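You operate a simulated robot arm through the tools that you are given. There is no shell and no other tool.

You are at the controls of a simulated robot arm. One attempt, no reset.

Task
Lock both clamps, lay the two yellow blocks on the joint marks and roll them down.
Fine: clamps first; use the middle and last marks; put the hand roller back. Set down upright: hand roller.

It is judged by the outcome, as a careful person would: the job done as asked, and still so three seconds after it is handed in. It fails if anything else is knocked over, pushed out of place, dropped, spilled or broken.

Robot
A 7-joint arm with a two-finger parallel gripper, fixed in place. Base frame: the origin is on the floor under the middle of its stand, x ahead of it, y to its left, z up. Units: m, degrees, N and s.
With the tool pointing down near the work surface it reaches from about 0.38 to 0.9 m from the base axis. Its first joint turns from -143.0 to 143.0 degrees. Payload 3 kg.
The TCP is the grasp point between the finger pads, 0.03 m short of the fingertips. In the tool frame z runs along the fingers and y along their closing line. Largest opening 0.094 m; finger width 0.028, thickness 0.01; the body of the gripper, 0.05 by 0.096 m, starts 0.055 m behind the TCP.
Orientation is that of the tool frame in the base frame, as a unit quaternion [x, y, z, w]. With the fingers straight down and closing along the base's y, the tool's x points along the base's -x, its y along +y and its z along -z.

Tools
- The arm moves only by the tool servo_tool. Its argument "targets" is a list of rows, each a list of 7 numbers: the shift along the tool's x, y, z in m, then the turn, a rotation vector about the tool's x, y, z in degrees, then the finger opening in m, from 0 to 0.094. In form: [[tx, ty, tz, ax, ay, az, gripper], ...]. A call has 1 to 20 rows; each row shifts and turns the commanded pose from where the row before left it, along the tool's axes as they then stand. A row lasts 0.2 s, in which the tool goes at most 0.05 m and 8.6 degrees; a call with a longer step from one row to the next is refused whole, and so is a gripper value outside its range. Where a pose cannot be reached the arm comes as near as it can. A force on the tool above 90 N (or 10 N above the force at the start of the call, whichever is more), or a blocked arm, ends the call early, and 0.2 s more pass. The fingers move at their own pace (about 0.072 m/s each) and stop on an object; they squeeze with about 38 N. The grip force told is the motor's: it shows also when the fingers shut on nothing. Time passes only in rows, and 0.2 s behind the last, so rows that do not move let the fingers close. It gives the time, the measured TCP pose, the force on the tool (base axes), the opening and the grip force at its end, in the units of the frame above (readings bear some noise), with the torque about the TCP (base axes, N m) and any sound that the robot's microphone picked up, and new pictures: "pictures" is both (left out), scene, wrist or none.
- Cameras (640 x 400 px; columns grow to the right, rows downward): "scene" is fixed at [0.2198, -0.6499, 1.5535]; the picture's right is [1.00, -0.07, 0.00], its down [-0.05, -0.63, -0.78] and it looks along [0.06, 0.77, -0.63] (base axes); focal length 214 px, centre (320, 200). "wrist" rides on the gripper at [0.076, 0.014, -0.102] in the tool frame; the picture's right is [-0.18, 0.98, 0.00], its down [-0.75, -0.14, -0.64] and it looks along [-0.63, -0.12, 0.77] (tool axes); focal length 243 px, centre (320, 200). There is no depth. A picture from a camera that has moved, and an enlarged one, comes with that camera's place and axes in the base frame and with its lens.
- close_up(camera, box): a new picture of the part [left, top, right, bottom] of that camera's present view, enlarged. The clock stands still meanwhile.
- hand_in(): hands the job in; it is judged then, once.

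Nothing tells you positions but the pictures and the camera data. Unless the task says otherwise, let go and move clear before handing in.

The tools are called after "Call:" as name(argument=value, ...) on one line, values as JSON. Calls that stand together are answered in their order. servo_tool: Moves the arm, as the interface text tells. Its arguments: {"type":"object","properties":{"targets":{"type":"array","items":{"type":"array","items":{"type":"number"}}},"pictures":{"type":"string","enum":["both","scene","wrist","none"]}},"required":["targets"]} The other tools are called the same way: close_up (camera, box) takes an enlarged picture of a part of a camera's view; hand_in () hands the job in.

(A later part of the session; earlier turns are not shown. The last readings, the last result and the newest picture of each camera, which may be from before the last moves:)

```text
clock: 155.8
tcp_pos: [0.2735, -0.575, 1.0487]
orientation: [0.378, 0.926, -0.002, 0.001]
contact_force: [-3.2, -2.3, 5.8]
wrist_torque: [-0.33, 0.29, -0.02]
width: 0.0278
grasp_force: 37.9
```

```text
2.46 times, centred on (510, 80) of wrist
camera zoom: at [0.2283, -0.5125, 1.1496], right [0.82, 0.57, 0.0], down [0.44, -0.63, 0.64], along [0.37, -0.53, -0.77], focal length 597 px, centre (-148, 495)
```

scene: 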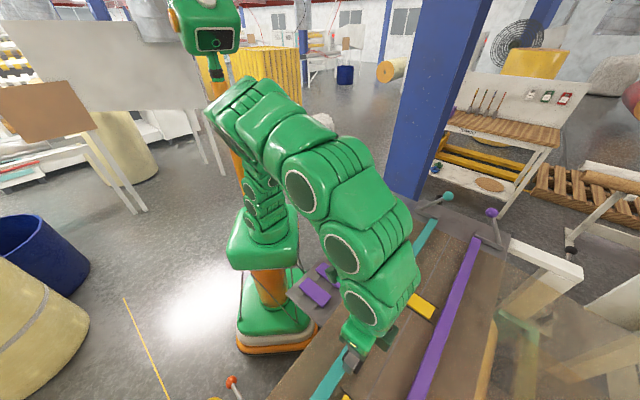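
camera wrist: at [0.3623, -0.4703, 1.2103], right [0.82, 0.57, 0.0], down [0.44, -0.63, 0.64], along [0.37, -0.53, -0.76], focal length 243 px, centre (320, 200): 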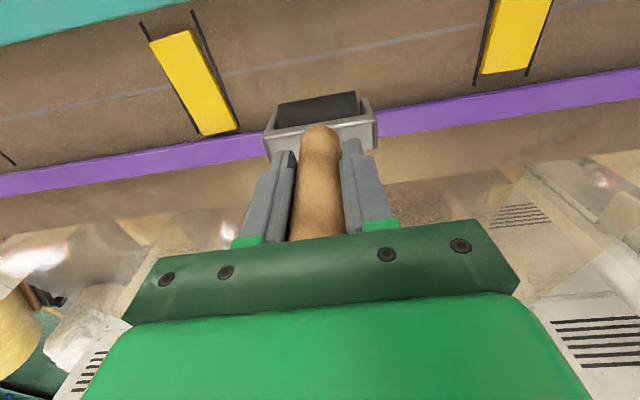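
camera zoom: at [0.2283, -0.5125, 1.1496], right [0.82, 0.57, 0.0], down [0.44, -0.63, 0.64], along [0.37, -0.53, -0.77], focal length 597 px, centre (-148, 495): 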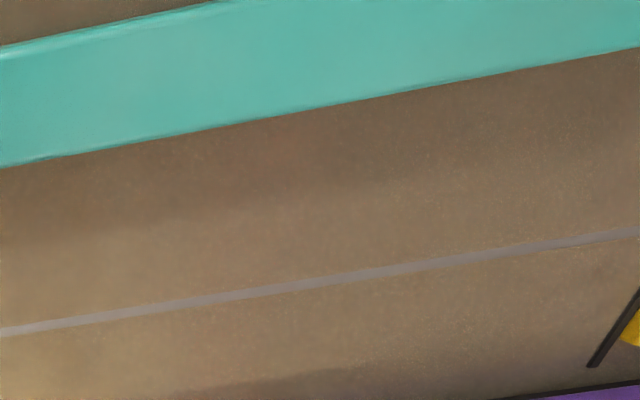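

Row 6 stepped too far; I'll repeat the lift-off with shorter steps and then inspect block B.

Call:
servo_tool(targets=[[0, 0, -0.0015, 0, 0, 0, 0.015], [0, 0, -0.003, 0, 0, 0, 0.015], [0, 0, -0.01, 0, 0, 0, 0.015], [0, 0, -0.03, 0, 0, 0, 0.015], [0, 0.04, -0.01, 0, 0, 0, 0.015], [-0.025, 0.04, 0, 0, 0, 0, 0.015], [-0.025, 0.04, 0, 0, 0, 0, 0.015]], pictures="wrist")

Call:
close_up(camera="wrist", box=[100, 20, 300, 150])

Call:
close_up(camera="wrist", box=[380, 0, 640, 160])

```text
clock: 157.4
tcp_pos: [0.3939, -0.5249, 1.1047]
orientation: [0.378, 0.926, -0.002, 0.001]
contact_force: [0.1, 0.2, -2.3]
wrist_torque: [0.02, 0.03, 0.0]
width: 0.0278
grasp_force: 37.6
camera wrist: at [0.3491, -0.4622, 1.2052], right [0.82, 0.57, 0.0], down [0.44, -0.63, 0.65], along [0.37, -0.53, -0.76], focal length 243 px, centre (320, 200)
```

wrist: 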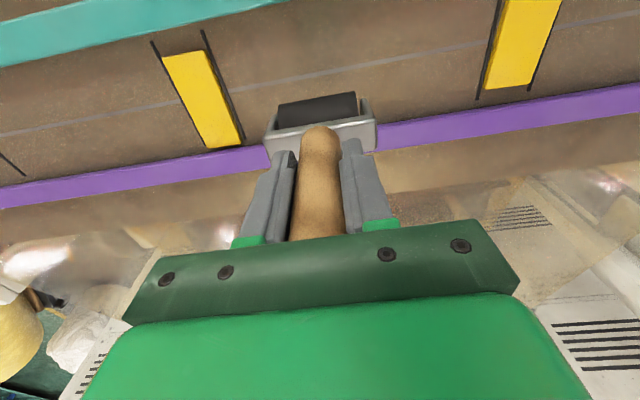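

```text
3.08 times, centred on (200, 85) of wrist
camera zoom: at [0.3491, -0.4622, 1.2052], right [0.82, 0.57, 0.0], down [0.44, -0.63, 0.65], along [0.37, -0.53, -0.76], focal length 746 px, centre (689, 554)
```

zoom: 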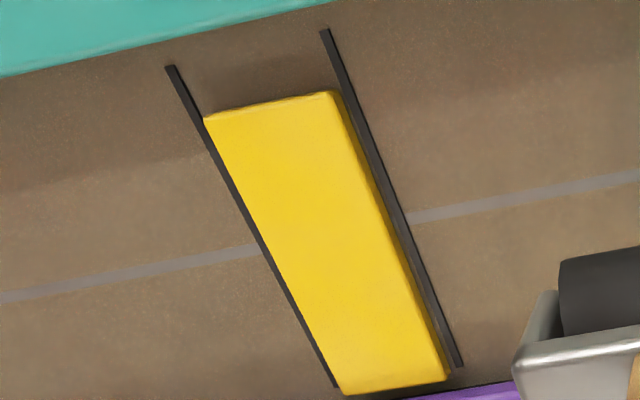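

```text
2.46 times, centred on (510, 80) of wrist
camera zoom: at [0.3491, -0.4622, 1.2052], right [0.82, 0.57, 0.0], down [0.44, -0.63, 0.65], along [0.37, -0.53, -0.76], focal length 597 px, centre (-148, 495)
```

zoom: 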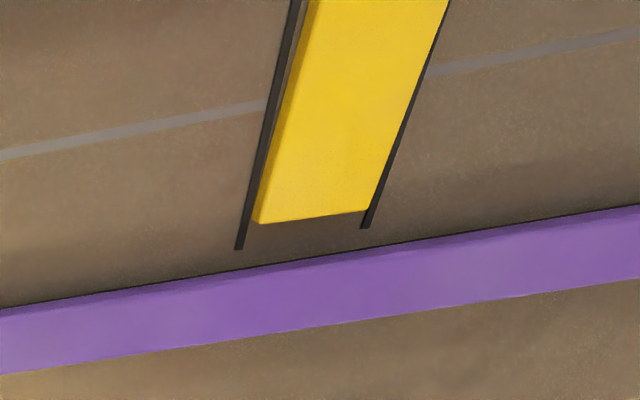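

B is straight again but ~7 mm toward the purple side (its end flush with the line ends). One more nudge with the roller on its centre toward the teal side.

Call:
servo_tool(targets=[[0.0034, -0.0307, 0, 0, 0, 0, 0.015], [0.0034, -0.0307, 0, 0, 0, 0, 0.015], [0.0034, -0.0308, 0, 0, 0, 0, 0.015], [0.0, -0.0308, 0, 0, 0, 0, 0.015], [0, 0, 0, 0, 0, 0, 0.015], [0, 0, 0.03, 0, 0, 0, 0.015], [0, 0, 0.02, 0, 0, 0, 0.015], [0, 0, 0.0055, 0, 0, 0, 0.015]], pictures="none")

Call:
servo_tool(targets=[[0, 0, 0.001, 0, 0, 0, 0.015]], pictures="none")

```text
clock: 159.2
tcp_pos: [0.2991, -0.6071, 1.0488]
orientation: [0.377, 0.926, -0.002, 0.0]
contact_force: [1.0, 2.1, 4.5]
wrist_torque: [0.21, 0.01, -0.02]
width: 0.0275
grasp_force: 37.8
```

```text
clock: 159.6
tcp_pos: [0.3003, -0.6065, 1.0482]
orientation: [0.378, 0.926, -0.003, 0.001]
contact_force: [0.6, 2.6, 20.0]
wrist_torque: [0.2, -0.18, 0.01]
width: 0.0278
grasp_force: 37.7
```

Call:
servo_tool(targets=[[0.003, -0.0007, 0, 0, 0, 0, 0.015], [0.003, -0.0007, 0, 0, 0, 0, 0.015], [0.0025, -0.0007, 0, 0, 0, 0, 0.015], [0, 0, 0, 0, 0, 0, 0.015]], pictures="none")

Call:
servo_tool(targets=[[0, 0, -0.001, 0, 0, 0, 0.015], [0, 0, -0.002, 0, 0, 0, 0.015], [0, 0, -0.01, 0, 0, 0, 0.015], [0, 0, -0.03, 0, 0, 0, 0.015], [0, 0, -0.01, 0, 0, 0, 0.015], [-0.012, 0.04, 0, 0, 0, 0, 0.015], [-0.012, 0.04, 0, 0, 0, 0, 0.015], [-0.012, 0.04, 0, 0, 0, 0, 0.015]], pictures="wrist")

Call:
close_up(camera="wrist", box=[100, 20, 300, 150])

Call:
close_up(camera="wrist", box=[400, 0, 600, 130])

```text
clock: 160.6
tcp_pos: [0.2932, -0.602, 1.0477]
orientation: [0.378, 0.926, -0.004, 0.002]
contact_force: [8.4, -4.9, 33.0]
wrist_torque: [-0.5, -0.99, 0.0]
width: 0.0274
grasp_force: 37.4
```

```text
clock: 162.4
tcp_pos: [0.4011, -0.5392, 1.1004]
orientation: [0.377, 0.926, -0.002, 0.0]
contact_force: [-0.4, 0.0, -3.6]
wrist_torque: [0.0, 0.06, -0.02]
width: 0.0276
grasp_force: 38.1
camera wrist: at [0.3554, -0.475, 1.2008], right [0.82, 0.57, 0.0], down [0.44, -0.63, 0.64], along [0.37, -0.53, -0.76], focal length 243 px, centre (320, 200)
```

wrist: 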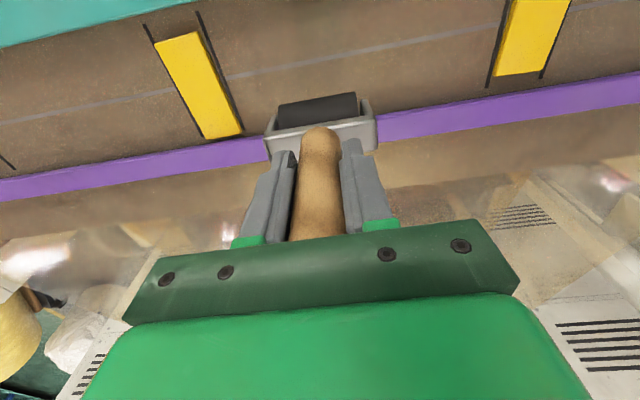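

```text
3.08 times, centred on (200, 85) of wrist
camera zoom: at [0.3554, -0.475, 1.2008], right [0.82, 0.57, 0.0], down [0.44, -0.63, 0.64], along [0.37, -0.53, -0.76], focal length 746 px, centre (689, 554)
```

zoom: 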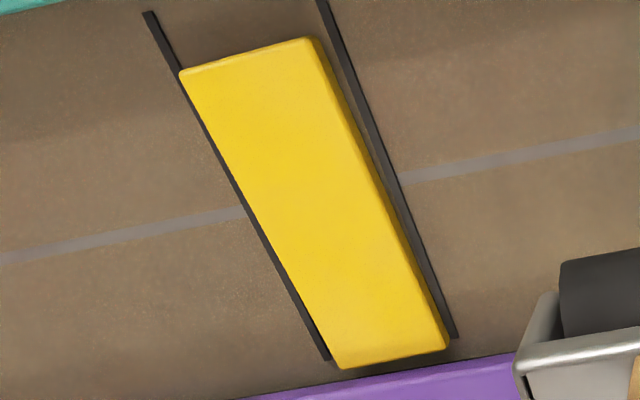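

```text
3.08 times, centred on (500, 65) of wrist
camera zoom: at [0.3554, -0.475, 1.2008], right [0.82, 0.57, 0.0], down [0.44, -0.63, 0.64], along [0.37, -0.53, -0.76], focal length 746 px, centre (-234, 615)
```

zoom: 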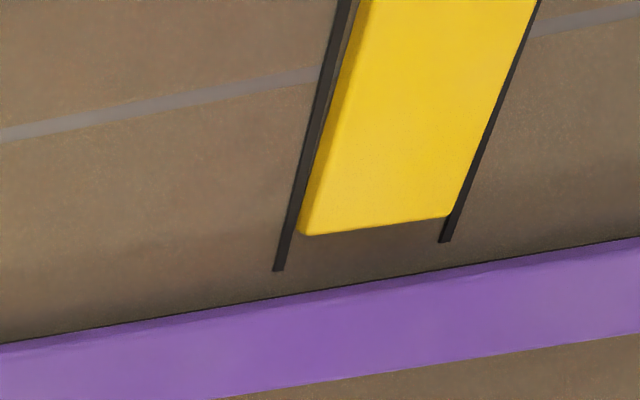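

B still reads ~7 mm toward the purple side: the nudges spring back when the roller lifts. I'll do one more controlled nudge, looking while in contact and again right after a slow lift, to understand this.

Call:
servo_tool(targets=[[0.011, -0.036, 0, 0, 0, 0, 0.015], [0.011, -0.036, 0, 0, 0, 0, 0.015], [0.005, -0.036, 0, 0, 0, 0, 0.015], [0, -0.011, 0, 0, 0, 0, 0.015], [0, 0, 0, 0, 0, 0, 0.015], [0, 0, 0.03, 0, 0, 0, 0.015], [0, 0, 0.017, 0, 0, 0, 0.015], [0, 0, 0.0045, 0, 0, 0, 0.015]], pictures="none")

Call:
close_up(camera="wrist", box=[220, 0, 420, 160])

Call:
servo_tool(targets=[[0, 0, 0.001, 0, 0, 0, 0.015]], pictures="none")

```text
clock: 164.2
tcp_pos: [0.2988, -0.6085, 1.0483]
orientation: [0.378, 0.926, -0.002, 0.001]
contact_force: [0.0, 2.6, 3.4]
wrist_torque: [0.24, -0.05, 0.03]
width: 0.0277
grasp_force: 37.9
```

```text
2.50 times, centred on (320, 80) of wrist
camera zoom: at [0.2543, -0.5441, 1.1497], right [0.82, 0.57, 0.0], down [0.44, -0.63, 0.64], along [0.37, -0.53, -0.76], focal length 606 px, centre (320, 500)
```

zoom: 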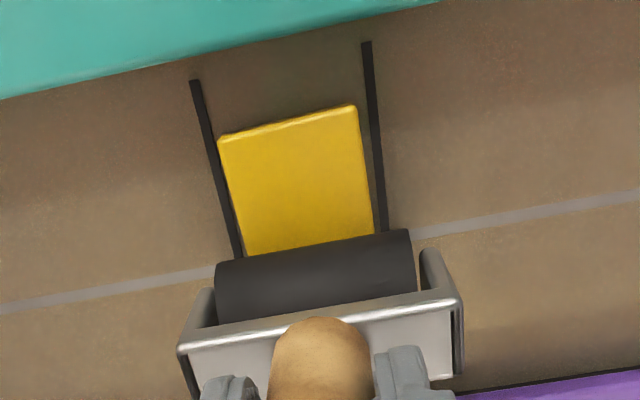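

```text
clock: 164.6
tcp_pos: [0.2992, -0.6099, 1.0477]
orientation: [0.377, 0.926, -0.002, 0.0]
contact_force: [0.8, 1.9, 14.4]
wrist_torque: [0.15, -0.1, -0.03]
width: 0.0275
grasp_force: 38.3
```

Call:
servo_tool(targets=[[0.003, -0.0007, 0, 0, 0, 0, 0.015], [0.003, -0.0007, 0, 0, 0, 0, 0.015], [0.003, -0.0006, 0, 0, 0, 0, 0.015]], pictures="none")

Call:
close_up(camera="wrist", box=[220, 0, 420, 160])

Call:
servo_tool(targets=[[0, 0, 0, 0, 0, 0, 0.015], [0, 0, 0, 0, 0, 0, 0.015], [0, 0, 0, 0, 0, 0, 0.015], [0, 0, 0, 0, 0, 0, 0.015], [0, 0, 0, 0, 0, 0, 0.015]], pictures="none")

Call:
close_up(camera="wrist", box=[220, 0, 420, 160])

```text
clock: 165.4
tcp_pos: [0.2913, -0.6036, 1.0478]
orientation: [0.377, 0.926, -0.003, 0.001]
contact_force: [9.4, -5.8, 19.4]
wrist_torque: [-0.73, -1.08, -0.02]
width: 0.0276
grasp_force: 38.3
```

```text
2.50 times, centred on (320, 80) of wrist
camera zoom: at [0.2468, -0.5392, 1.149], right [0.82, 0.57, 0.0], down [0.44, -0.62, 0.65], along [0.37, -0.53, -0.76], focal length 606 px, centre (320, 500)
```

zoom: 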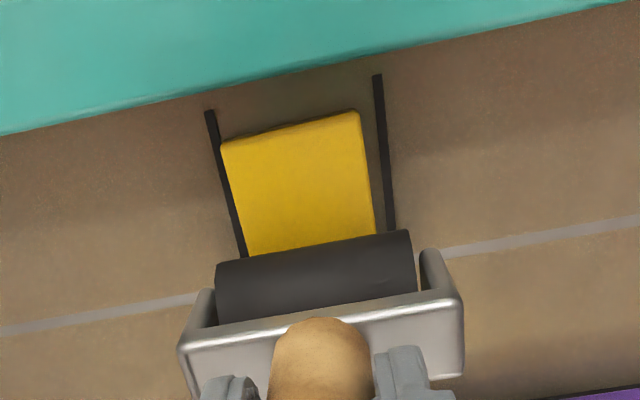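

```text
clock: 166.6
tcp_pos: [0.2921, -0.6029, 1.0469]
orientation: [0.378, 0.926, -0.002, 0.0]
contact_force: [0.5, -2.3, 40.7]
wrist_torque: [-0.17, -0.22, 0.0]
width: 0.0276
grasp_force: 38.0
```

```text
2.50 times, centred on (320, 80) of wrist
camera zoom: at [0.2466, -0.5387, 1.1488], right [0.82, 0.57, 0.0], down [0.44, -0.62, 0.65], along [0.37, -0.53, -0.76], focal length 606 px, centre (320, 500)
```

zoom: 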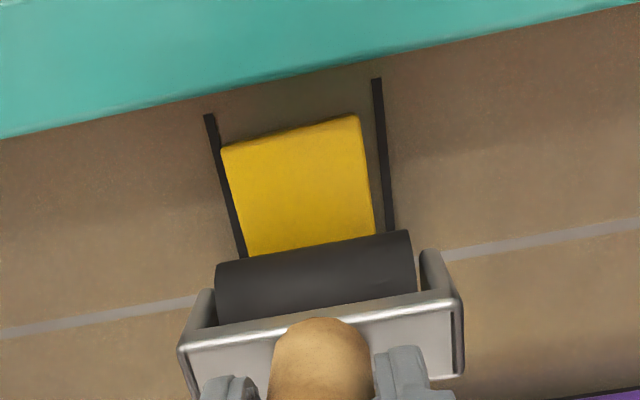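

While pressed, the block did move onto centre (≈1–2 mm off) and the side load has relaxed. Now I'll lift very slowly and watch.

Call:
servo_tool(targets=[[0, 0, -0.0007, 0, 0, 0, 0.015], [0, 0, -0.0007, 0, 0, 0, 0.015], [0, 0, -0.0005, 0, 0, 0, 0.015]], pictures="none")

Call:
close_up(camera="wrist", box=[220, 0, 420, 160])

Call:
servo_tool(targets=[[0, 0, -0.0005, 0, 0, 0, 0.015], [0, 0, -0.001, 0, 0, 0, 0.015], [0, 0, -0.002, 0, 0, 0, 0.015]], pictures="none")

Call:
close_up(camera="wrist", box=[220, 0, 420, 160])

```text
clock: 167.4
tcp_pos: [0.2918, -0.6021, 1.0479]
orientation: [0.378, 0.926, -0.001, 0.0]
contact_force: [2.0, -3.3, 5.3]
wrist_torque: [-0.28, -0.25, -0.01]
width: 0.0274
grasp_force: 38.2
```

```text
2.50 times, centred on (320, 80) of wrist
camera zoom: at [0.247, -0.5389, 1.1498], right [0.82, 0.57, 0.0], down [0.44, -0.63, 0.64], along [0.37, -0.53, -0.77], focal length 606 px, centre (320, 500)
```

zoom: 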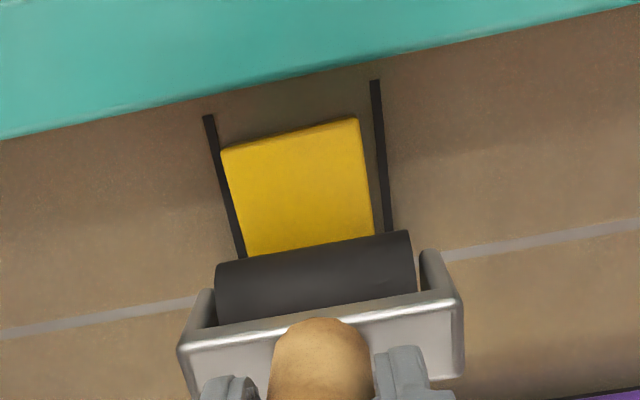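

```text
clock: 168.2
tcp_pos: [0.2914, -0.6029, 1.0528]
orientation: [0.378, 0.926, -0.002, 0.0]
contact_force: [0.1, -0.8, -2.1]
wrist_torque: [0.0, -0.01, -0.01]
width: 0.0278
grasp_force: 38.1
```

```text
2.50 times, centred on (320, 80) of wrist
camera zoom: at [0.2465, -0.5387, 1.1538], right [0.82, 0.57, 0.0], down [0.44, -0.63, 0.64], along [0.37, -0.53, -0.77], focal length 606 px, centre (320, 500)
```

zoom: 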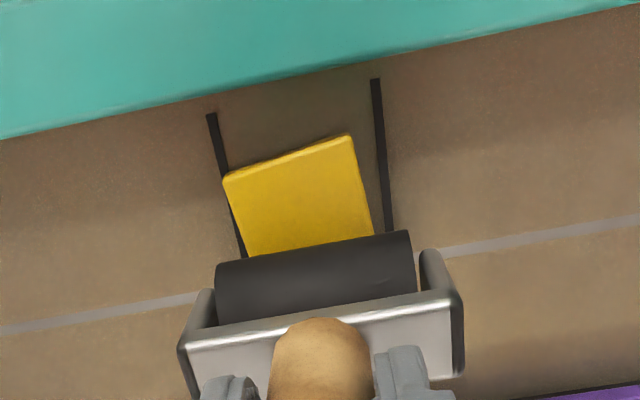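

On release the block springs back ~8 mm toward the purple side – it behaves as if it is now stuck down to the belt at that spot. I'll lift clear and check how it settled.

Call:
servo_tool(targets=[[0, 0, -0.01, 0, 0, 0, 0.015], [0, 0, -0.03, 0, 0, 0, 0.015], [0, 0, -0.01, 0, 0, 0, 0.015], [-0.012, 0.04, 0, 0, 0, 0, 0.015], [-0.012, 0.04, 0, 0, 0, 0, 0.015], [-0.012, 0.04, 0, 0, 0, 0, 0.015], [0, 0, 0, 0, 0, 0, 0.015]], pictures="wrist")

Call:
close_up(camera="wrist", box=[100, 20, 300, 150])

Call:
close_up(camera="wrist", box=[400, 0, 600, 130])

```text
clock: 169.8
tcp_pos: [0.4014, -0.5427, 1.1012]
orientation: [0.378, 0.926, -0.002, 0.0]
contact_force: [-0.6, -0.1, -2.9]
wrist_torque: [0.01, 0.0, -0.02]
width: 0.0275
grasp_force: 37.8
camera wrist: at [0.3562, -0.4789, 1.2024], right [0.82, 0.57, 0.0], down [0.44, -0.63, 0.64], along [0.37, -0.53, -0.76], focal length 243 px, centre (320, 200)
```

wrist: 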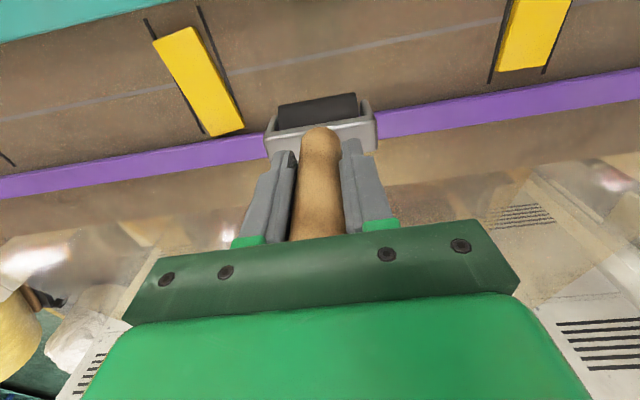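

```text
3.08 times, centred on (200, 85) of wrist
camera zoom: at [0.3562, -0.4789, 1.2024], right [0.82, 0.57, 0.0], down [0.44, -0.63, 0.64], along [0.37, -0.53, -0.76], focal length 746 px, centre (689, 554)
```

zoom: 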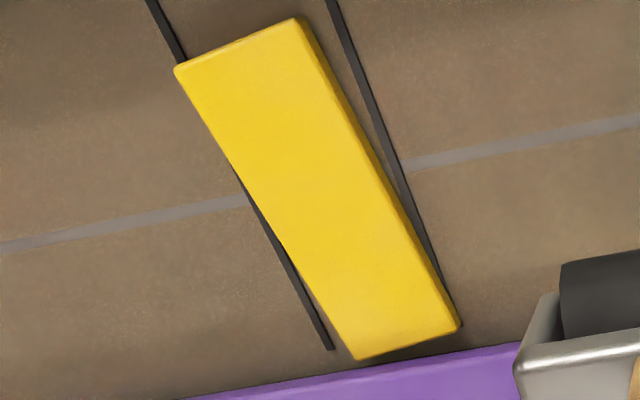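

```text
3.08 times, centred on (500, 65) of wrist
camera zoom: at [0.3562, -0.4789, 1.2024], right [0.82, 0.57, 0.0], down [0.44, -0.63, 0.64], along [0.37, -0.53, -0.76], focal length 746 px, centre (-234, 615)
```

zoom: 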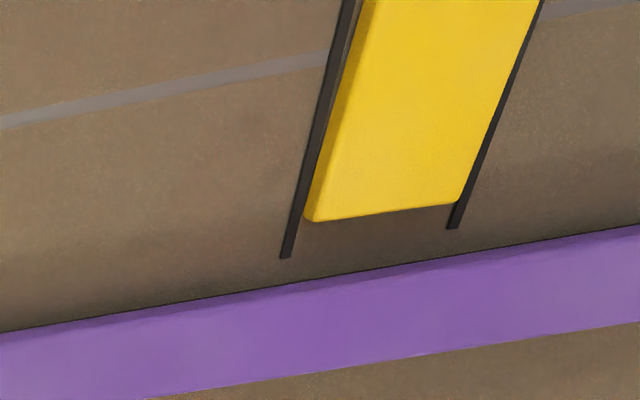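

The second block now sits ~8 mm off with ~5° turn and isn't held rigidly; I'll square it up with the fingers after putting the roller back. First I check how the roller sits in the grip before returning it to its cradle.

Call:
close_up(camera="wrist", box=[240, 60, 400, 180])

Call:
close_up(camera="wrist", box=[200, 0, 480, 240])

Call:
close_up(camera="scene", box=[350, 180, 420, 240])

```text
3.33 times, centred on (320, 120) of wrist
camera zoom: at [0.3562, -0.4789, 1.2024], right [0.82, 0.57, 0.0], down [0.44, -0.63, 0.64], along [0.37, -0.53, -0.76], focal length 809 px, centre (320, 467)
```

zoom: 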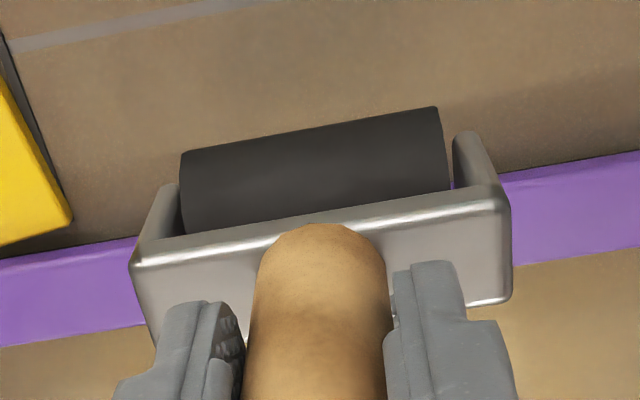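

```text
1.67 times, centred on (340, 120) of wrist
camera zoom: at [0.3562, -0.4789, 1.2024], right [0.82, 0.57, 0.0], down [0.44, -0.63, 0.64], along [0.37, -0.53, -0.76], focal length 404 px, centre (287, 333)
```

zoom: 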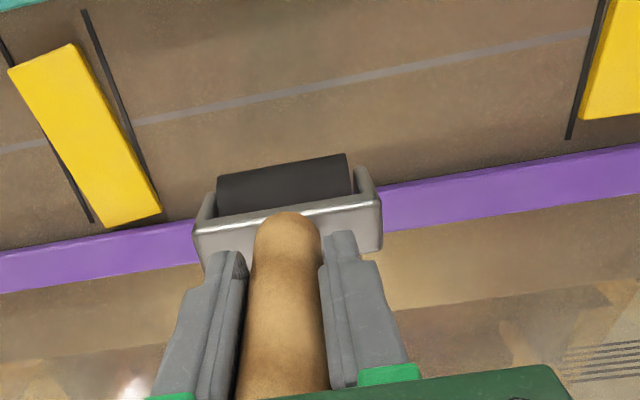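

```text
6.67 times, centred on (385, 210) of scene
camera zoom: at [0.2198, -0.6499, 1.5535], right [1.0, -0.07, 0.0], down [-0.05, -0.63, -0.78], along [0.06, 0.77, -0.63], focal length 1430 px, centre (-113, 133)
```

zoom: 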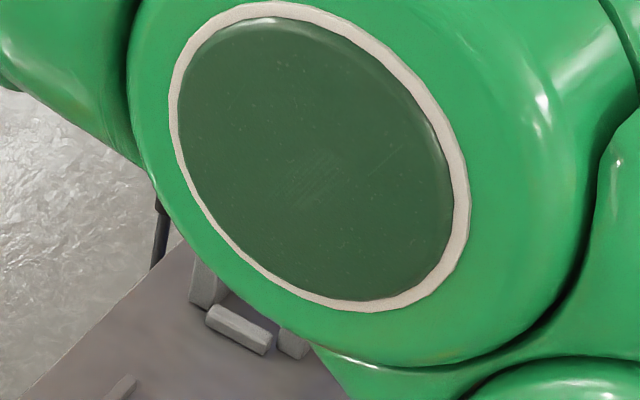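

The roller sits straight in the grip (about 1 mm off). I'll carry it back above its cradle at its original spot.

Call:
servo_tool(targets=[[0.02345, 0.0364, -0.003, 0, 0, 0, 0.015], [0.02345, 0.0364, -0.003, 0, 0, 0, 0.015], [0.02345, 0.0364, -0.003, 0, 0, 0, 0.015], [0.02345, 0.0364, -0.003, 0, 0, 0, 0.015], [0.02345, 0.0364, -0.003, 0, 0, 0, 0.015], [0.02345, 0.0364, -0.003, 0, 0, 0, 0.015], [0.02345, 0.0364, -0.003, 0, 0, 0, 0.015], [0.02345, 0.0364, -0.003, 0, 0, 0, 0.015], [0.02345, 0.0364, -0.003, 0, 0, 0, 0.015], [0.02345, 0.0364, -0.002, 0, 0, 0, 0.015], [0.02345, 0.0364, 0, 0, 0, 0, 0.015], [0.02345, 0.0364, 0, 0, 0, 0, 0.015]], pictures="both")

Call:
close_up(camera="wrist", box=[200, 0, 480, 240])

Call:
close_up(camera="scene", box=[350, 170, 430, 240])

Call:
close_up(camera="scene", box=[320, 260, 480, 400])

```text
clock: 172.4
tcp_pos: [0.5061, -0.0316, 1.1311]
orientation: [0.378, 0.926, -0.002, 0.0]
contact_force: [-0.2, -1.0, -3.8]
wrist_torque: [0.0, -0.01, 0.02]
width: 0.0278
grasp_force: 37.9
camera wrist: at [0.462, 0.0322, 1.2322], right [0.82, 0.57, 0.0], down [0.44, -0.63, 0.64], along [0.37, -0.53, -0.76], focal length 243 px, centre (320, 200)
```

scene: 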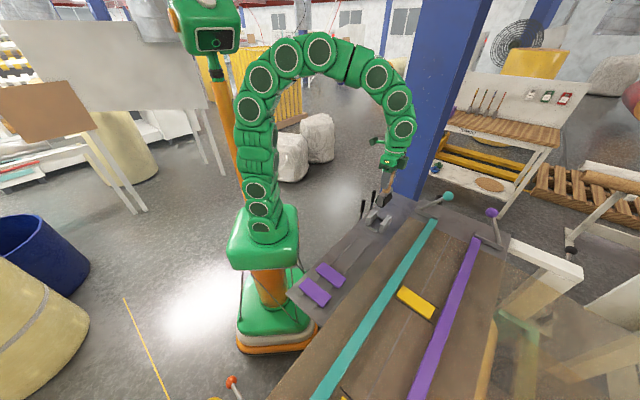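
wrist: 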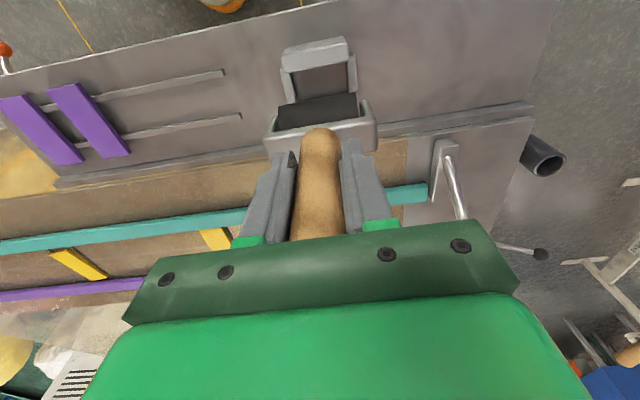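

```text
1.67 times, centred on (340, 120) of wrist
camera zoom: at [0.462, 0.0322, 1.2322], right [0.82, 0.57, 0.0], down [0.44, -0.63, 0.64], along [0.37, -0.53, -0.76], focal length 404 px, centre (287, 333)
```

zoom: 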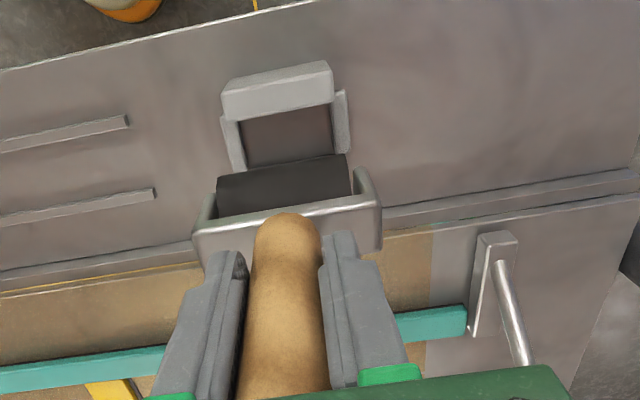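

```text
5.71 times, centred on (390, 205) of scene
camera zoom: at [0.2198, -0.6499, 1.5535], right [1.0, -0.07, 0.0], down [-0.05, -0.63, -0.78], along [0.06, 0.77, -0.63], focal length 1226 px, centre (-80, 171)
```

zoom: 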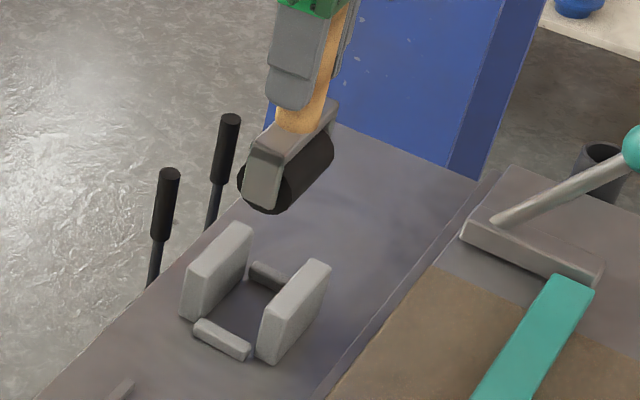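

```text
2.86 times, centred on (400, 330) of scene
camera zoom: at [0.2198, -0.6499, 1.5535], right [1.0, -0.07, 0.0], down [-0.05, -0.63, -0.78], along [0.06, 0.77, -0.63], focal length 613 px, centre (91, -171)
```

zoom: 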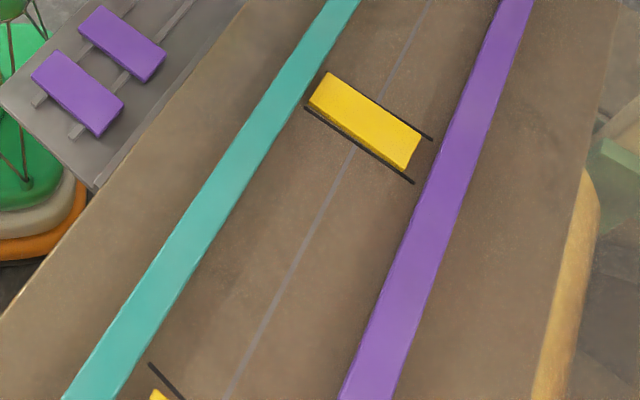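

I'm above the cradle. To align accurately I'll go to exactly the height of my earlier lift-out view and compare the cradle's position in the picture.

Call:
servo_tool(targets=[[-0.001, -0.0013, -0.0094, 0, 0, 0, 0.015], [0, 0, 0, 0, 0, 0, 0.015], [0, 0, 0, 0, 0, 0, 0.015]], pictures="wrist")

Call:
close_up(camera="wrist", box=[200, 0, 480, 240])

Call:
close_up(camera="wrist", box=[250, 20, 400, 120])

```text
clock: 173.2
tcp_pos: [0.5074, -0.0338, 1.1389]
orientation: [0.377, 0.926, -0.002, 0.0]
contact_force: [0.1, 0.0, -2.6]
wrist_torque: [0.01, 0.02, -0.02]
width: 0.0278
grasp_force: 38.1
camera wrist: at [0.4614, 0.0304, 1.2411], right [0.82, 0.57, 0.0], down [0.44, -0.63, 0.64], along [0.37, -0.53, -0.77], focal length 243 px, centre (320, 200)
```

wrist: 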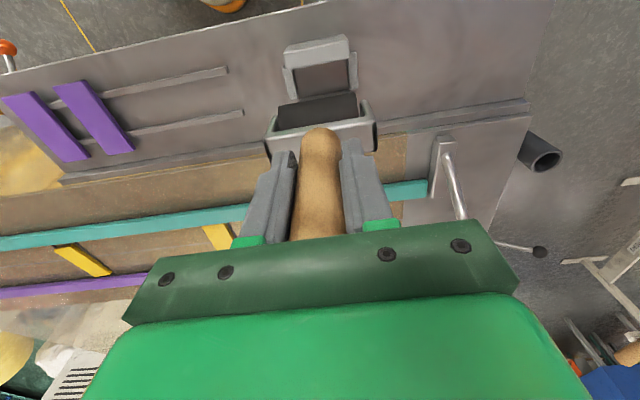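

```text
1.67 times, centred on (340, 120) of wrist
camera zoom: at [0.4614, 0.0304, 1.2411], right [0.82, 0.57, 0.0], down [0.44, -0.63, 0.64], along [0.37, -0.53, -0.77], focal length 404 px, centre (287, 333)
```

zoom: 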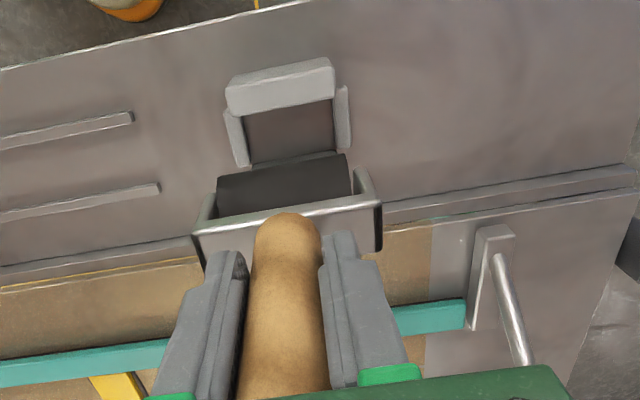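

```text
4.00 times, centred on (325, 70) of wrist
camera zoom: at [0.4614, 0.0304, 1.2411], right [0.82, 0.57, 0.0], down [0.44, -0.63, 0.64], along [0.37, -0.53, -0.77], focal length 970 px, centre (300, 720)
```

zoom: 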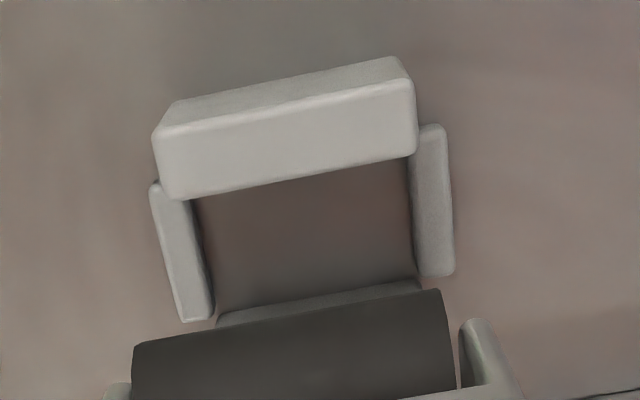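

Alignment agrees within ~1–2 mm. I'll nudge 1 mm along the seam and lower to just above the cradle for another look.

Call:
servo_tool(targets=[[0, 0.001, 0.025, 0, 0, 0, 0.015], [0, 0, 0.025, 0, 0, 0, 0.015], [0, 0, 0.02, 0, 0, 0, 0.015], [0, 0, 0, 0, 0, 0, 0.015]], pictures="both")

Call:
close_up(camera="wrist", box=[240, 20, 400, 140])

Call:
close_up(camera="scene", box=[360, 190, 410, 230])

```text
clock: 174.2
tcp_pos: [0.5059, -0.0334, 1.0705]
orientation: [0.378, 0.926, -0.001, 0.001]
contact_force: [-0.5, 0.1, -3.2]
wrist_torque: [0.02, 0.0, -0.05]
width: 0.0279
grasp_force: 37.6
camera wrist: at [0.4615, 0.0294, 1.1707], right [0.82, 0.57, 0.0], down [0.44, -0.63, 0.64], along [0.37, -0.53, -0.76], focal length 243 px, centre (320, 200)
```

scene: 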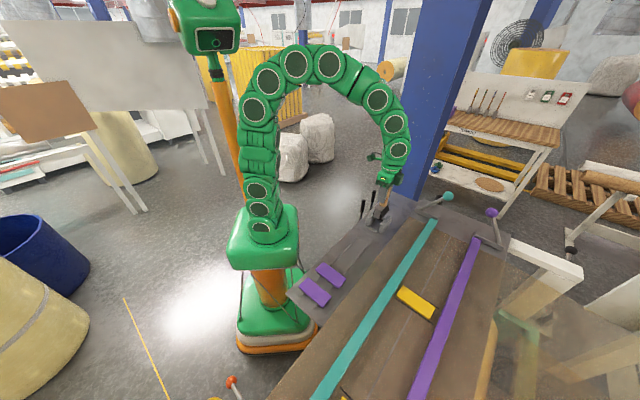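
wrist: 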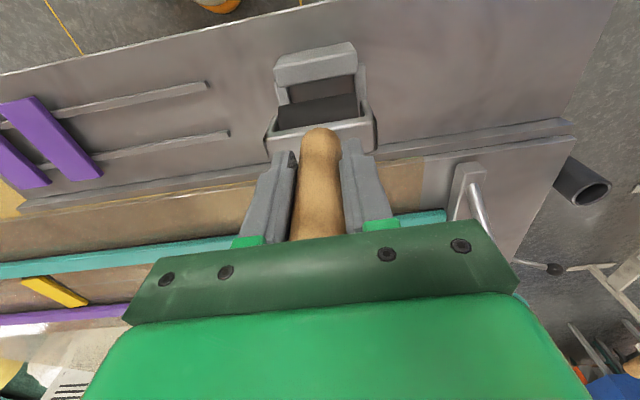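

```text
3.33 times, centred on (320, 80) of wrist
camera zoom: at [0.4615, 0.0294, 1.1707], right [0.82, 0.57, 0.0], down [0.44, -0.63, 0.64], along [0.37, -0.53, -0.76], focal length 809 px, centre (320, 600)
```

zoom: 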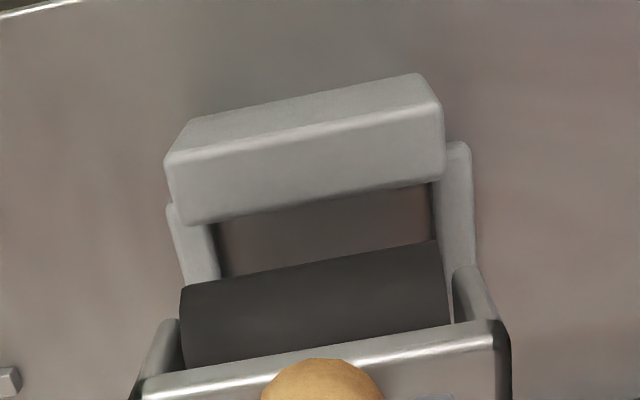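

```text
10.00 times, centred on (385, 210) of scene
camera zoom: at [0.2198, -0.6499, 1.5535], right [1.0, -0.07, 0.0], down [-0.05, -0.63, -0.78], along [0.06, 0.77, -0.63], focal length 2145 px, centre (-330, 100)
```

zoom: 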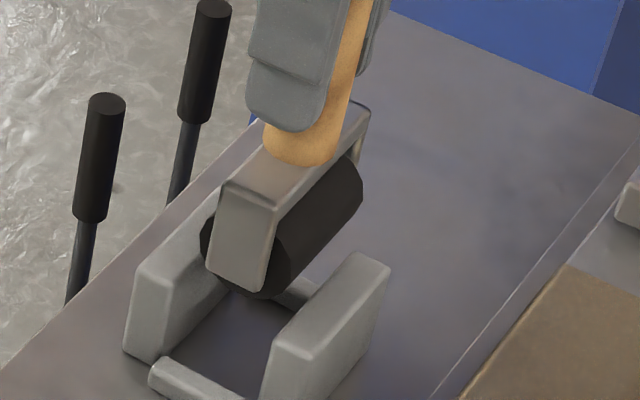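

The roller lines up with the cradle slot. I'll lower it gently into the cradle, checking for contact.

Call:
servo_tool(targets=[[0, 0.001, 0.012, 0, 0, 0, 0.015], [0, 0, 0.012, 0, 0, 0, 0.015], [0, 0, 0.01, 0, 0, 0, 0.015], [0, 0, 0.01, 0, 0, 0, 0.015]], pictures="none")

Call:
servo_tool(targets=[[0, 0, 0.005, 0, 0, 0, 0.015], [0, 0, 0.004, 0, 0, 0, 0.015]], pictures="none")

Call:
close_up(camera="scene", box=[360, 190, 410, 230])

```text
clock: 175.2
tcp_pos: [0.5076, -0.0335, 1.024]
orientation: [0.378, 0.926, -0.002, 0.0]
contact_force: [-13.7, 11.8, 11.4]
wrist_torque: [0.82, 1.03, -0.11]
width: 0.0278
grasp_force: 38.2
```

```text
clock: 175.8
tcp_pos: [0.5083, -0.0347, 1.0172]
orientation: [0.378, 0.926, -0.002, 0.0]
contact_force: [-16.4, 17.0, 17.0]
wrist_torque: [1.24, 1.26, -0.02]
width: 0.0277
grasp_force: 38.0
```

```text
10.00 times, centred on (385, 210) of scene
camera zoom: at [0.2198, -0.6499, 1.5535], right [1.0, -0.07, 0.0], down [-0.05, -0.63, -0.78], along [0.06, 0.77, -0.63], focal length 2145 px, centre (-330, 100)
```

zoom: 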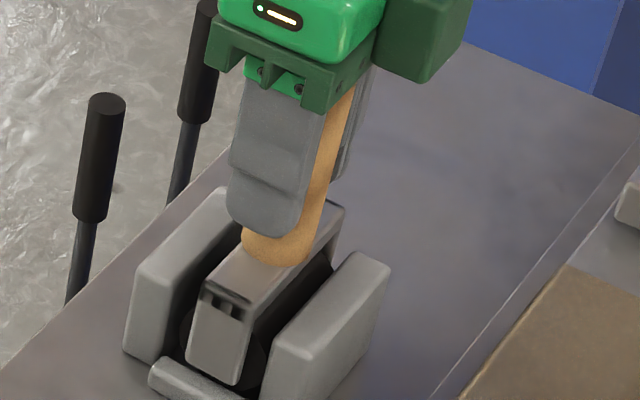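

The roller is in the slot but rubbing the outer plate (~24 N sideways). I'll shift 1.5 mm away from it and continue down.

Call:
servo_tool(targets=[[0.0015, 0, 0, 0, 0, 0, 0.015]], pictures="none")

Call:
servo_tool(targets=[[0.0005, 0, 0.002, 0, 0, 0, 0.015]], pictures="none")

```text
clock: 176.2
tcp_pos: [0.5061, -0.0342, 1.015]
orientation: [0.378, 0.926, -0.002, 0.001]
contact_force: [0.3, 0.1, -2.8]
wrist_torque: [0.03, -0.04, 0.01]
width: 0.0277
grasp_force: 37.8
```

```text
clock: 176.6
tcp_pos: [0.5068, -0.033, 1.0133]
orientation: [0.377, 0.926, -0.002, 0.0]
contact_force: [0.2, 0.5, -2.6]
wrist_torque: [0.01, 0.01, 0.02]
width: 0.0275
grasp_force: 38.1
```

Free now. I'll lower in small steps until it rests on the tray.

Call:
servo_tool(targets=[[0, 0, 0.002, 0, 0, 0, 0.015]], pictures="none")

Call:
servo_tool(targets=[[0, 0, 0.0015, 0, 0, 0, 0.015]], pictures="none")

Call:
servo_tool(targets=[[0, 0, 0.0015, 0, 0, 0, 0.015]], pictures="none")

```text
clock: 177.0
tcp_pos: [0.5069, -0.0324, 1.0116]
orientation: [0.378, 0.926, -0.002, 0.0]
contact_force: [0.9, 0.7, -3.2]
wrist_torque: [0.01, 0.0, -0.01]
width: 0.0275
grasp_force: 37.5
```

```text
clock: 177.4
tcp_pos: [0.5057, -0.0329, 1.0103]
orientation: [0.378, 0.926, -0.001, 0.001]
contact_force: [-4.6, -3.2, 19.4]
wrist_torque: [0.08, -0.27, -0.02]
width: 0.0278
grasp_force: 37.7
```

```text
clock: 177.8
tcp_pos: [0.506, -0.0327, 1.0112]
orientation: [0.377, 0.926, -0.001, 0.003]
contact_force: [-17.7, -0.3, 77.9]
wrist_torque: [-0.11, 0.32, -0.15]
width: 0.0277
grasp_force: 37.7
```

It's seated (TCP z≈1.010 as expected). I'll ease the load, then look before releasing.

Call:
servo_tool(targets=[[0, 0, -0.0016, 0, 0, 0, 0.015], [0, 0, 0, 0, 0, 0, 0.015]], pictures="both")

Call:
close_up(camera="wrist", box=[240, 20, 400, 140])

Call:
close_up(camera="scene", box=[360, 190, 410, 230])

```text
clock: 178.4
tcp_pos: [0.5062, -0.0327, 1.0109]
orientation: [0.378, 0.926, -0.001, 0.001]
contact_force: [1.1, 0.5, 47.5]
wrist_torque: [0.14, -1.07, -0.03]
width: 0.0277
grasp_force: 38.1
camera wrist: at [0.461, 0.0315, 1.1116], right [0.82, 0.57, 0.0], down [0.44, -0.63, 0.65], along [0.37, -0.53, -0.76], focal length 243 px, centre (320, 200)
```

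scene: 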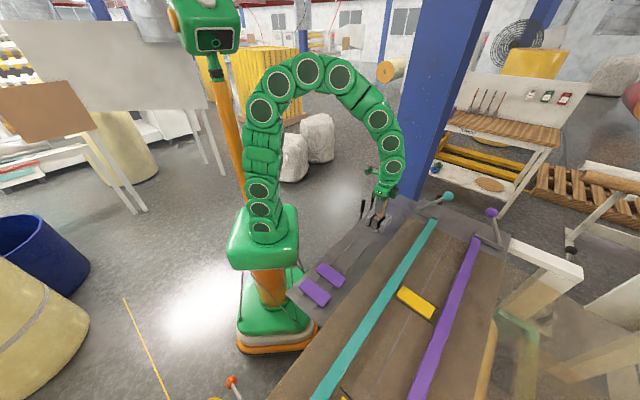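
wrist: 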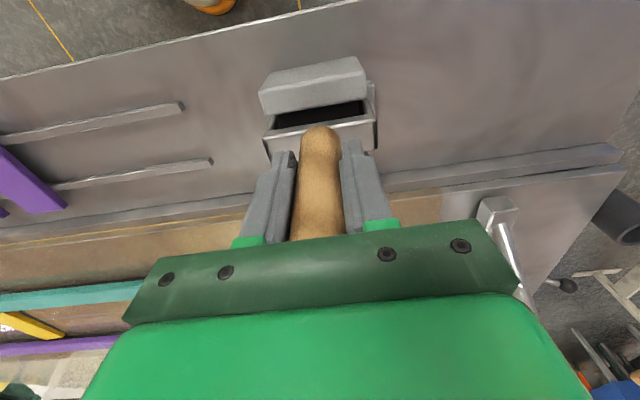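

```text
3.33 times, centred on (320, 80) of wrist
camera zoom: at [0.461, 0.0315, 1.1116], right [0.82, 0.57, 0.0], down [0.44, -0.63, 0.65], along [0.37, -0.53, -0.76], focal length 809 px, centre (320, 600)
```

zoom: 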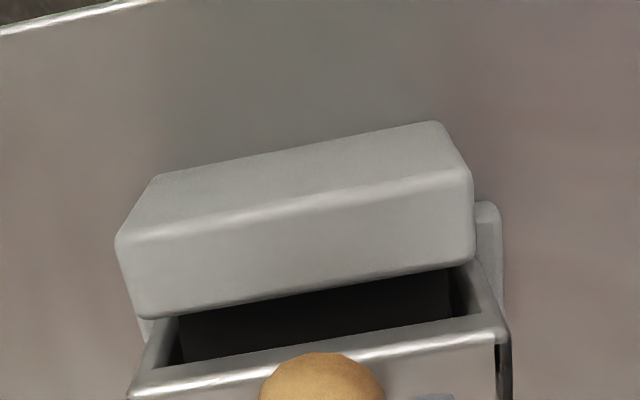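

```text
10.00 times, centred on (385, 210) of scene
camera zoom: at [0.2198, -0.6499, 1.5535], right [1.0, -0.07, 0.0], down [-0.05, -0.63, -0.78], along [0.06, 0.77, -0.63], focal length 2145 px, centre (-330, 100)
```

zoom: 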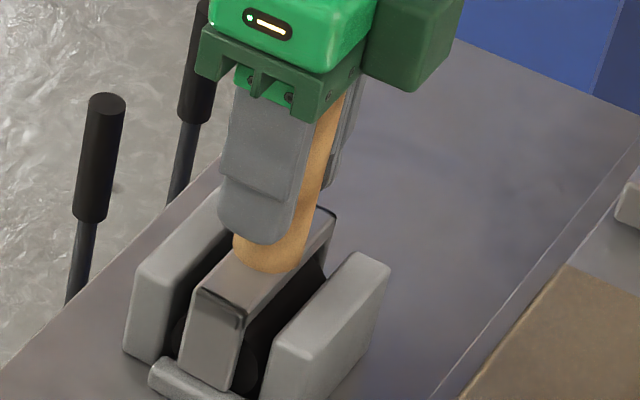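

Seated upright in the cradle as at the start. I'll release and rise straight up.

Call:
servo_tool(targets=[[0, 0, -0.0015, 0, 0, 0, 0.015], [0, 0, 0, 0, 0, 0, 0.03], [0, 0, 0, 0, 0, 0, 0.045], [0, 0, 0, 0, 0, 0, 0.07], [0, 0, 0, 0, 0, 0, 0.07], [0, 0, -0.03, 0, 0, 0, 0.07], [0, 0, -0.045, 0, 0, 0, 0.07], [0, 0, -0.045, 0, 0, 0, 0.07]], pictures="both")

Call:
close_up(camera="scene", box=[350, 180, 420, 240])

Call:
close_up(camera="wrist", box=[240, 20, 400, 140])

```text
clock: 180.2
tcp_pos: [0.5068, -0.0326, 1.1311]
orientation: [0.378, 0.926, -0.002, 0.0]
contact_force: [0.1, -0.2, -0.9]
wrist_torque: [0.01, -0.01, 0.0]
width: 0.07
grasp_force: 0.0
camera wrist: at [0.4615, 0.0316, 1.2329], right [0.82, 0.57, 0.0], down [0.44, -0.62, 0.65], along [0.37, -0.53, -0.76], focal length 243 px, centre (320, 200)
```

scene: 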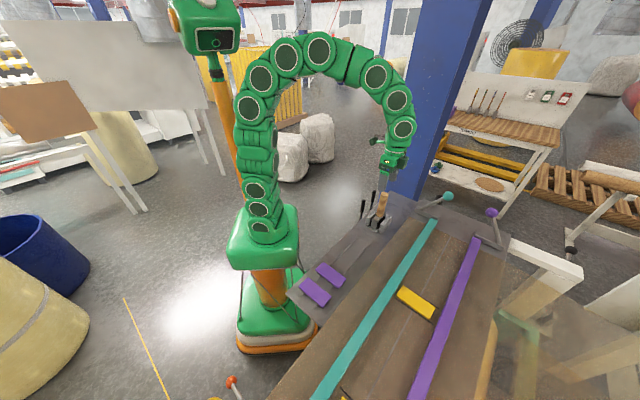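
wrist: 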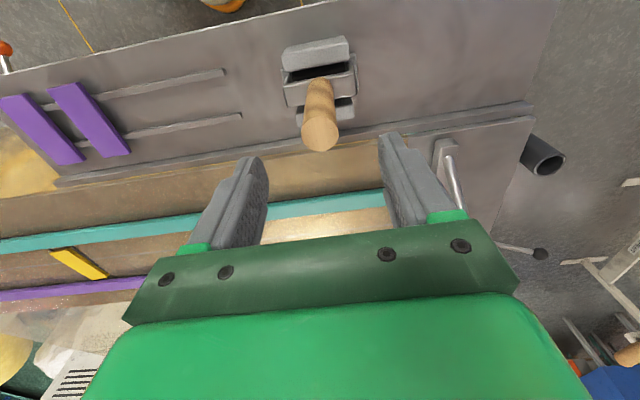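

```text
6.67 times, centred on (385, 210) of scene
camera zoom: at [0.2198, -0.6499, 1.5535], right [1.0, -0.07, 0.0], down [-0.05, -0.63, -0.78], along [0.06, 0.77, -0.63], focal length 1430 px, centre (-113, 133)
```

zoom: 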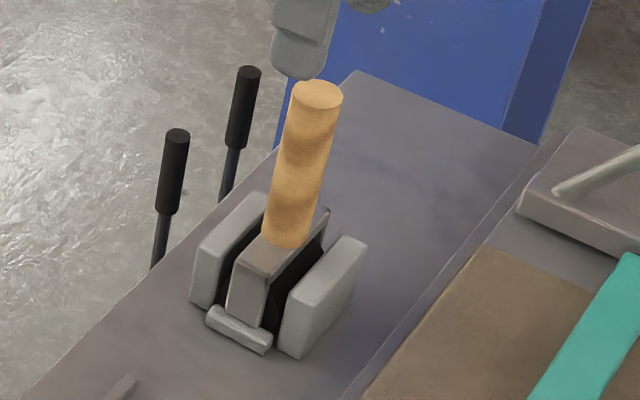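

```text
3.33 times, centred on (320, 80) of wrist
camera zoom: at [0.4615, 0.0316, 1.2329], right [0.82, 0.57, 0.0], down [0.44, -0.62, 0.65], along [0.37, -0.53, -0.76], focal length 809 px, centre (320, 600)
```

zoom: 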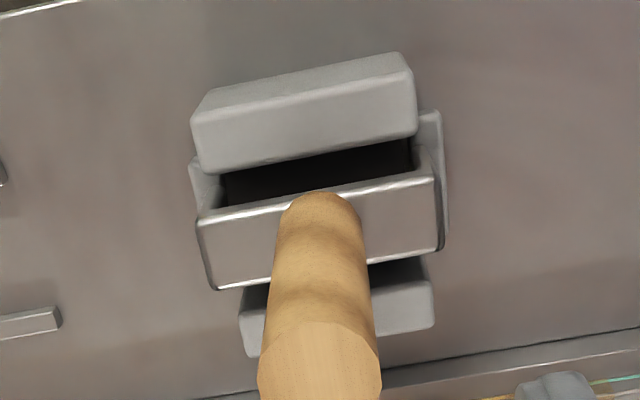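

The roller is back in its cradle, upright as found. Now I go and look at block B with open fingers to square it on its mark by sliding (not lifting) it.

Call:
servo_tool(targets=[[-0.0181, -0.0398, 0, 0, 0, 0, 0.07], [-0.0181, -0.0398, 0, 0, 0, 0, 0.07], [-0.0181, -0.0398, 0, 0, 0, 0, 0.07], [-0.0181, -0.0398, 0, 0, 0, 0, 0.07], [-0.0181, -0.0398, 0, 0, 0, 0, 0.07], [-0.0181, -0.0398, 0, 0, 0, 0, 0.07], [-0.0181, -0.0398, 0, 0, 0, 0, 0.07], [-0.0181, -0.0398, 0, 0, 0, 0, 0.07], [-0.0181, -0.0398, 0, 0, 0, 0, 0.07], [-0.0181, -0.0398, 0, 0, 0, 0, 0.07], [-0.0181, -0.0398, 0, 0, 0, 0, 0.07], [-0.0181, -0.0398, 0, 0, 0, 0, 0.07], [-0.0181, -0.0398, 0, 0, 0, 0, 0.07], [-0.0181, -0.0398, 0, 0, 0, 0, 0.07], [0, 0, 0.035, 0, 0, 0, 0.07], [0, 0, 0.035, 0, 0, 0, 0.07]], pictures="both")

Call:
close_up(camera="wrist", box=[200, 0, 480, 240])

Call:
close_up(camera="scene", box=[380, 260, 460, 330])

```text
clock: 183.6
tcp_pos: [0.297, -0.6078, 1.0627]
orientation: [0.378, 0.926, -0.002, -0.001]
contact_force: [0.3, 0.2, 0.0]
wrist_torque: [0.04, 0.03, -0.01]
width: 0.0697
grasp_force: 0.0
camera wrist: at [0.2522, -0.5443, 1.1645], right [0.82, 0.57, 0.0], down [0.44, -0.63, 0.64], along [0.37, -0.53, -0.77], focal length 243 px, centre (320, 200)
```

scene: 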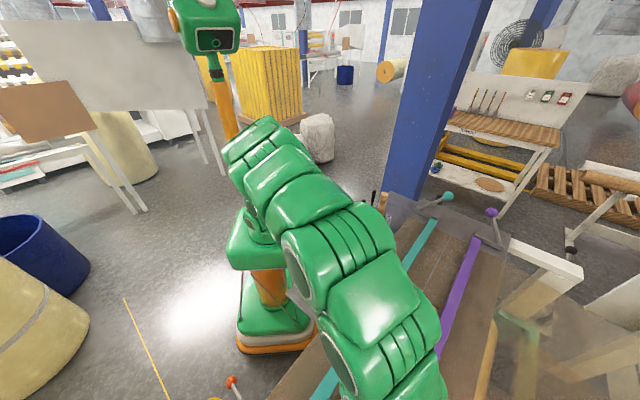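
wrist: 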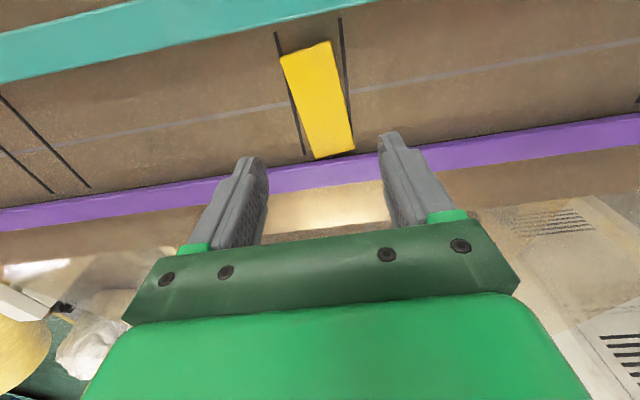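

```text
1.67 times, centred on (340, 120) of wrist
camera zoom: at [0.2522, -0.5443, 1.1645], right [0.82, 0.57, 0.0], down [0.44, -0.63, 0.64], along [0.37, -0.53, -0.77], focal length 404 px, centre (287, 333)
```

zoom: 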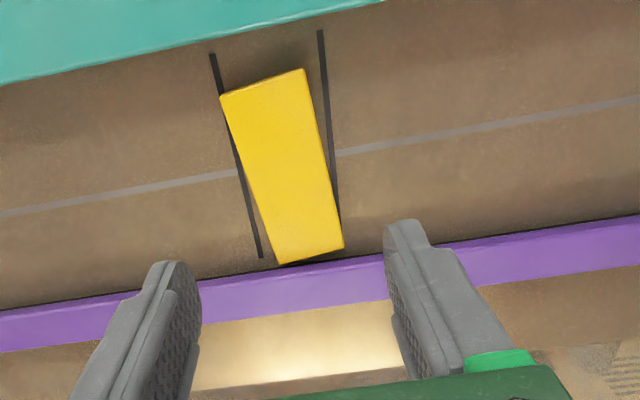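

```text
5.71 times, centred on (420, 295) of scene
camera zoom: at [0.2198, -0.6499, 1.5535], right [1.0, -0.07, 0.0], down [-0.05, -0.63, -0.78], along [0.06, 0.77, -0.63], focal length 1226 px, centre (-251, -343)
```

zoom: 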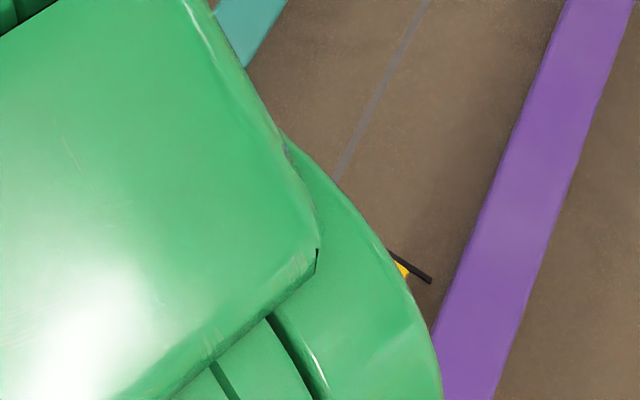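

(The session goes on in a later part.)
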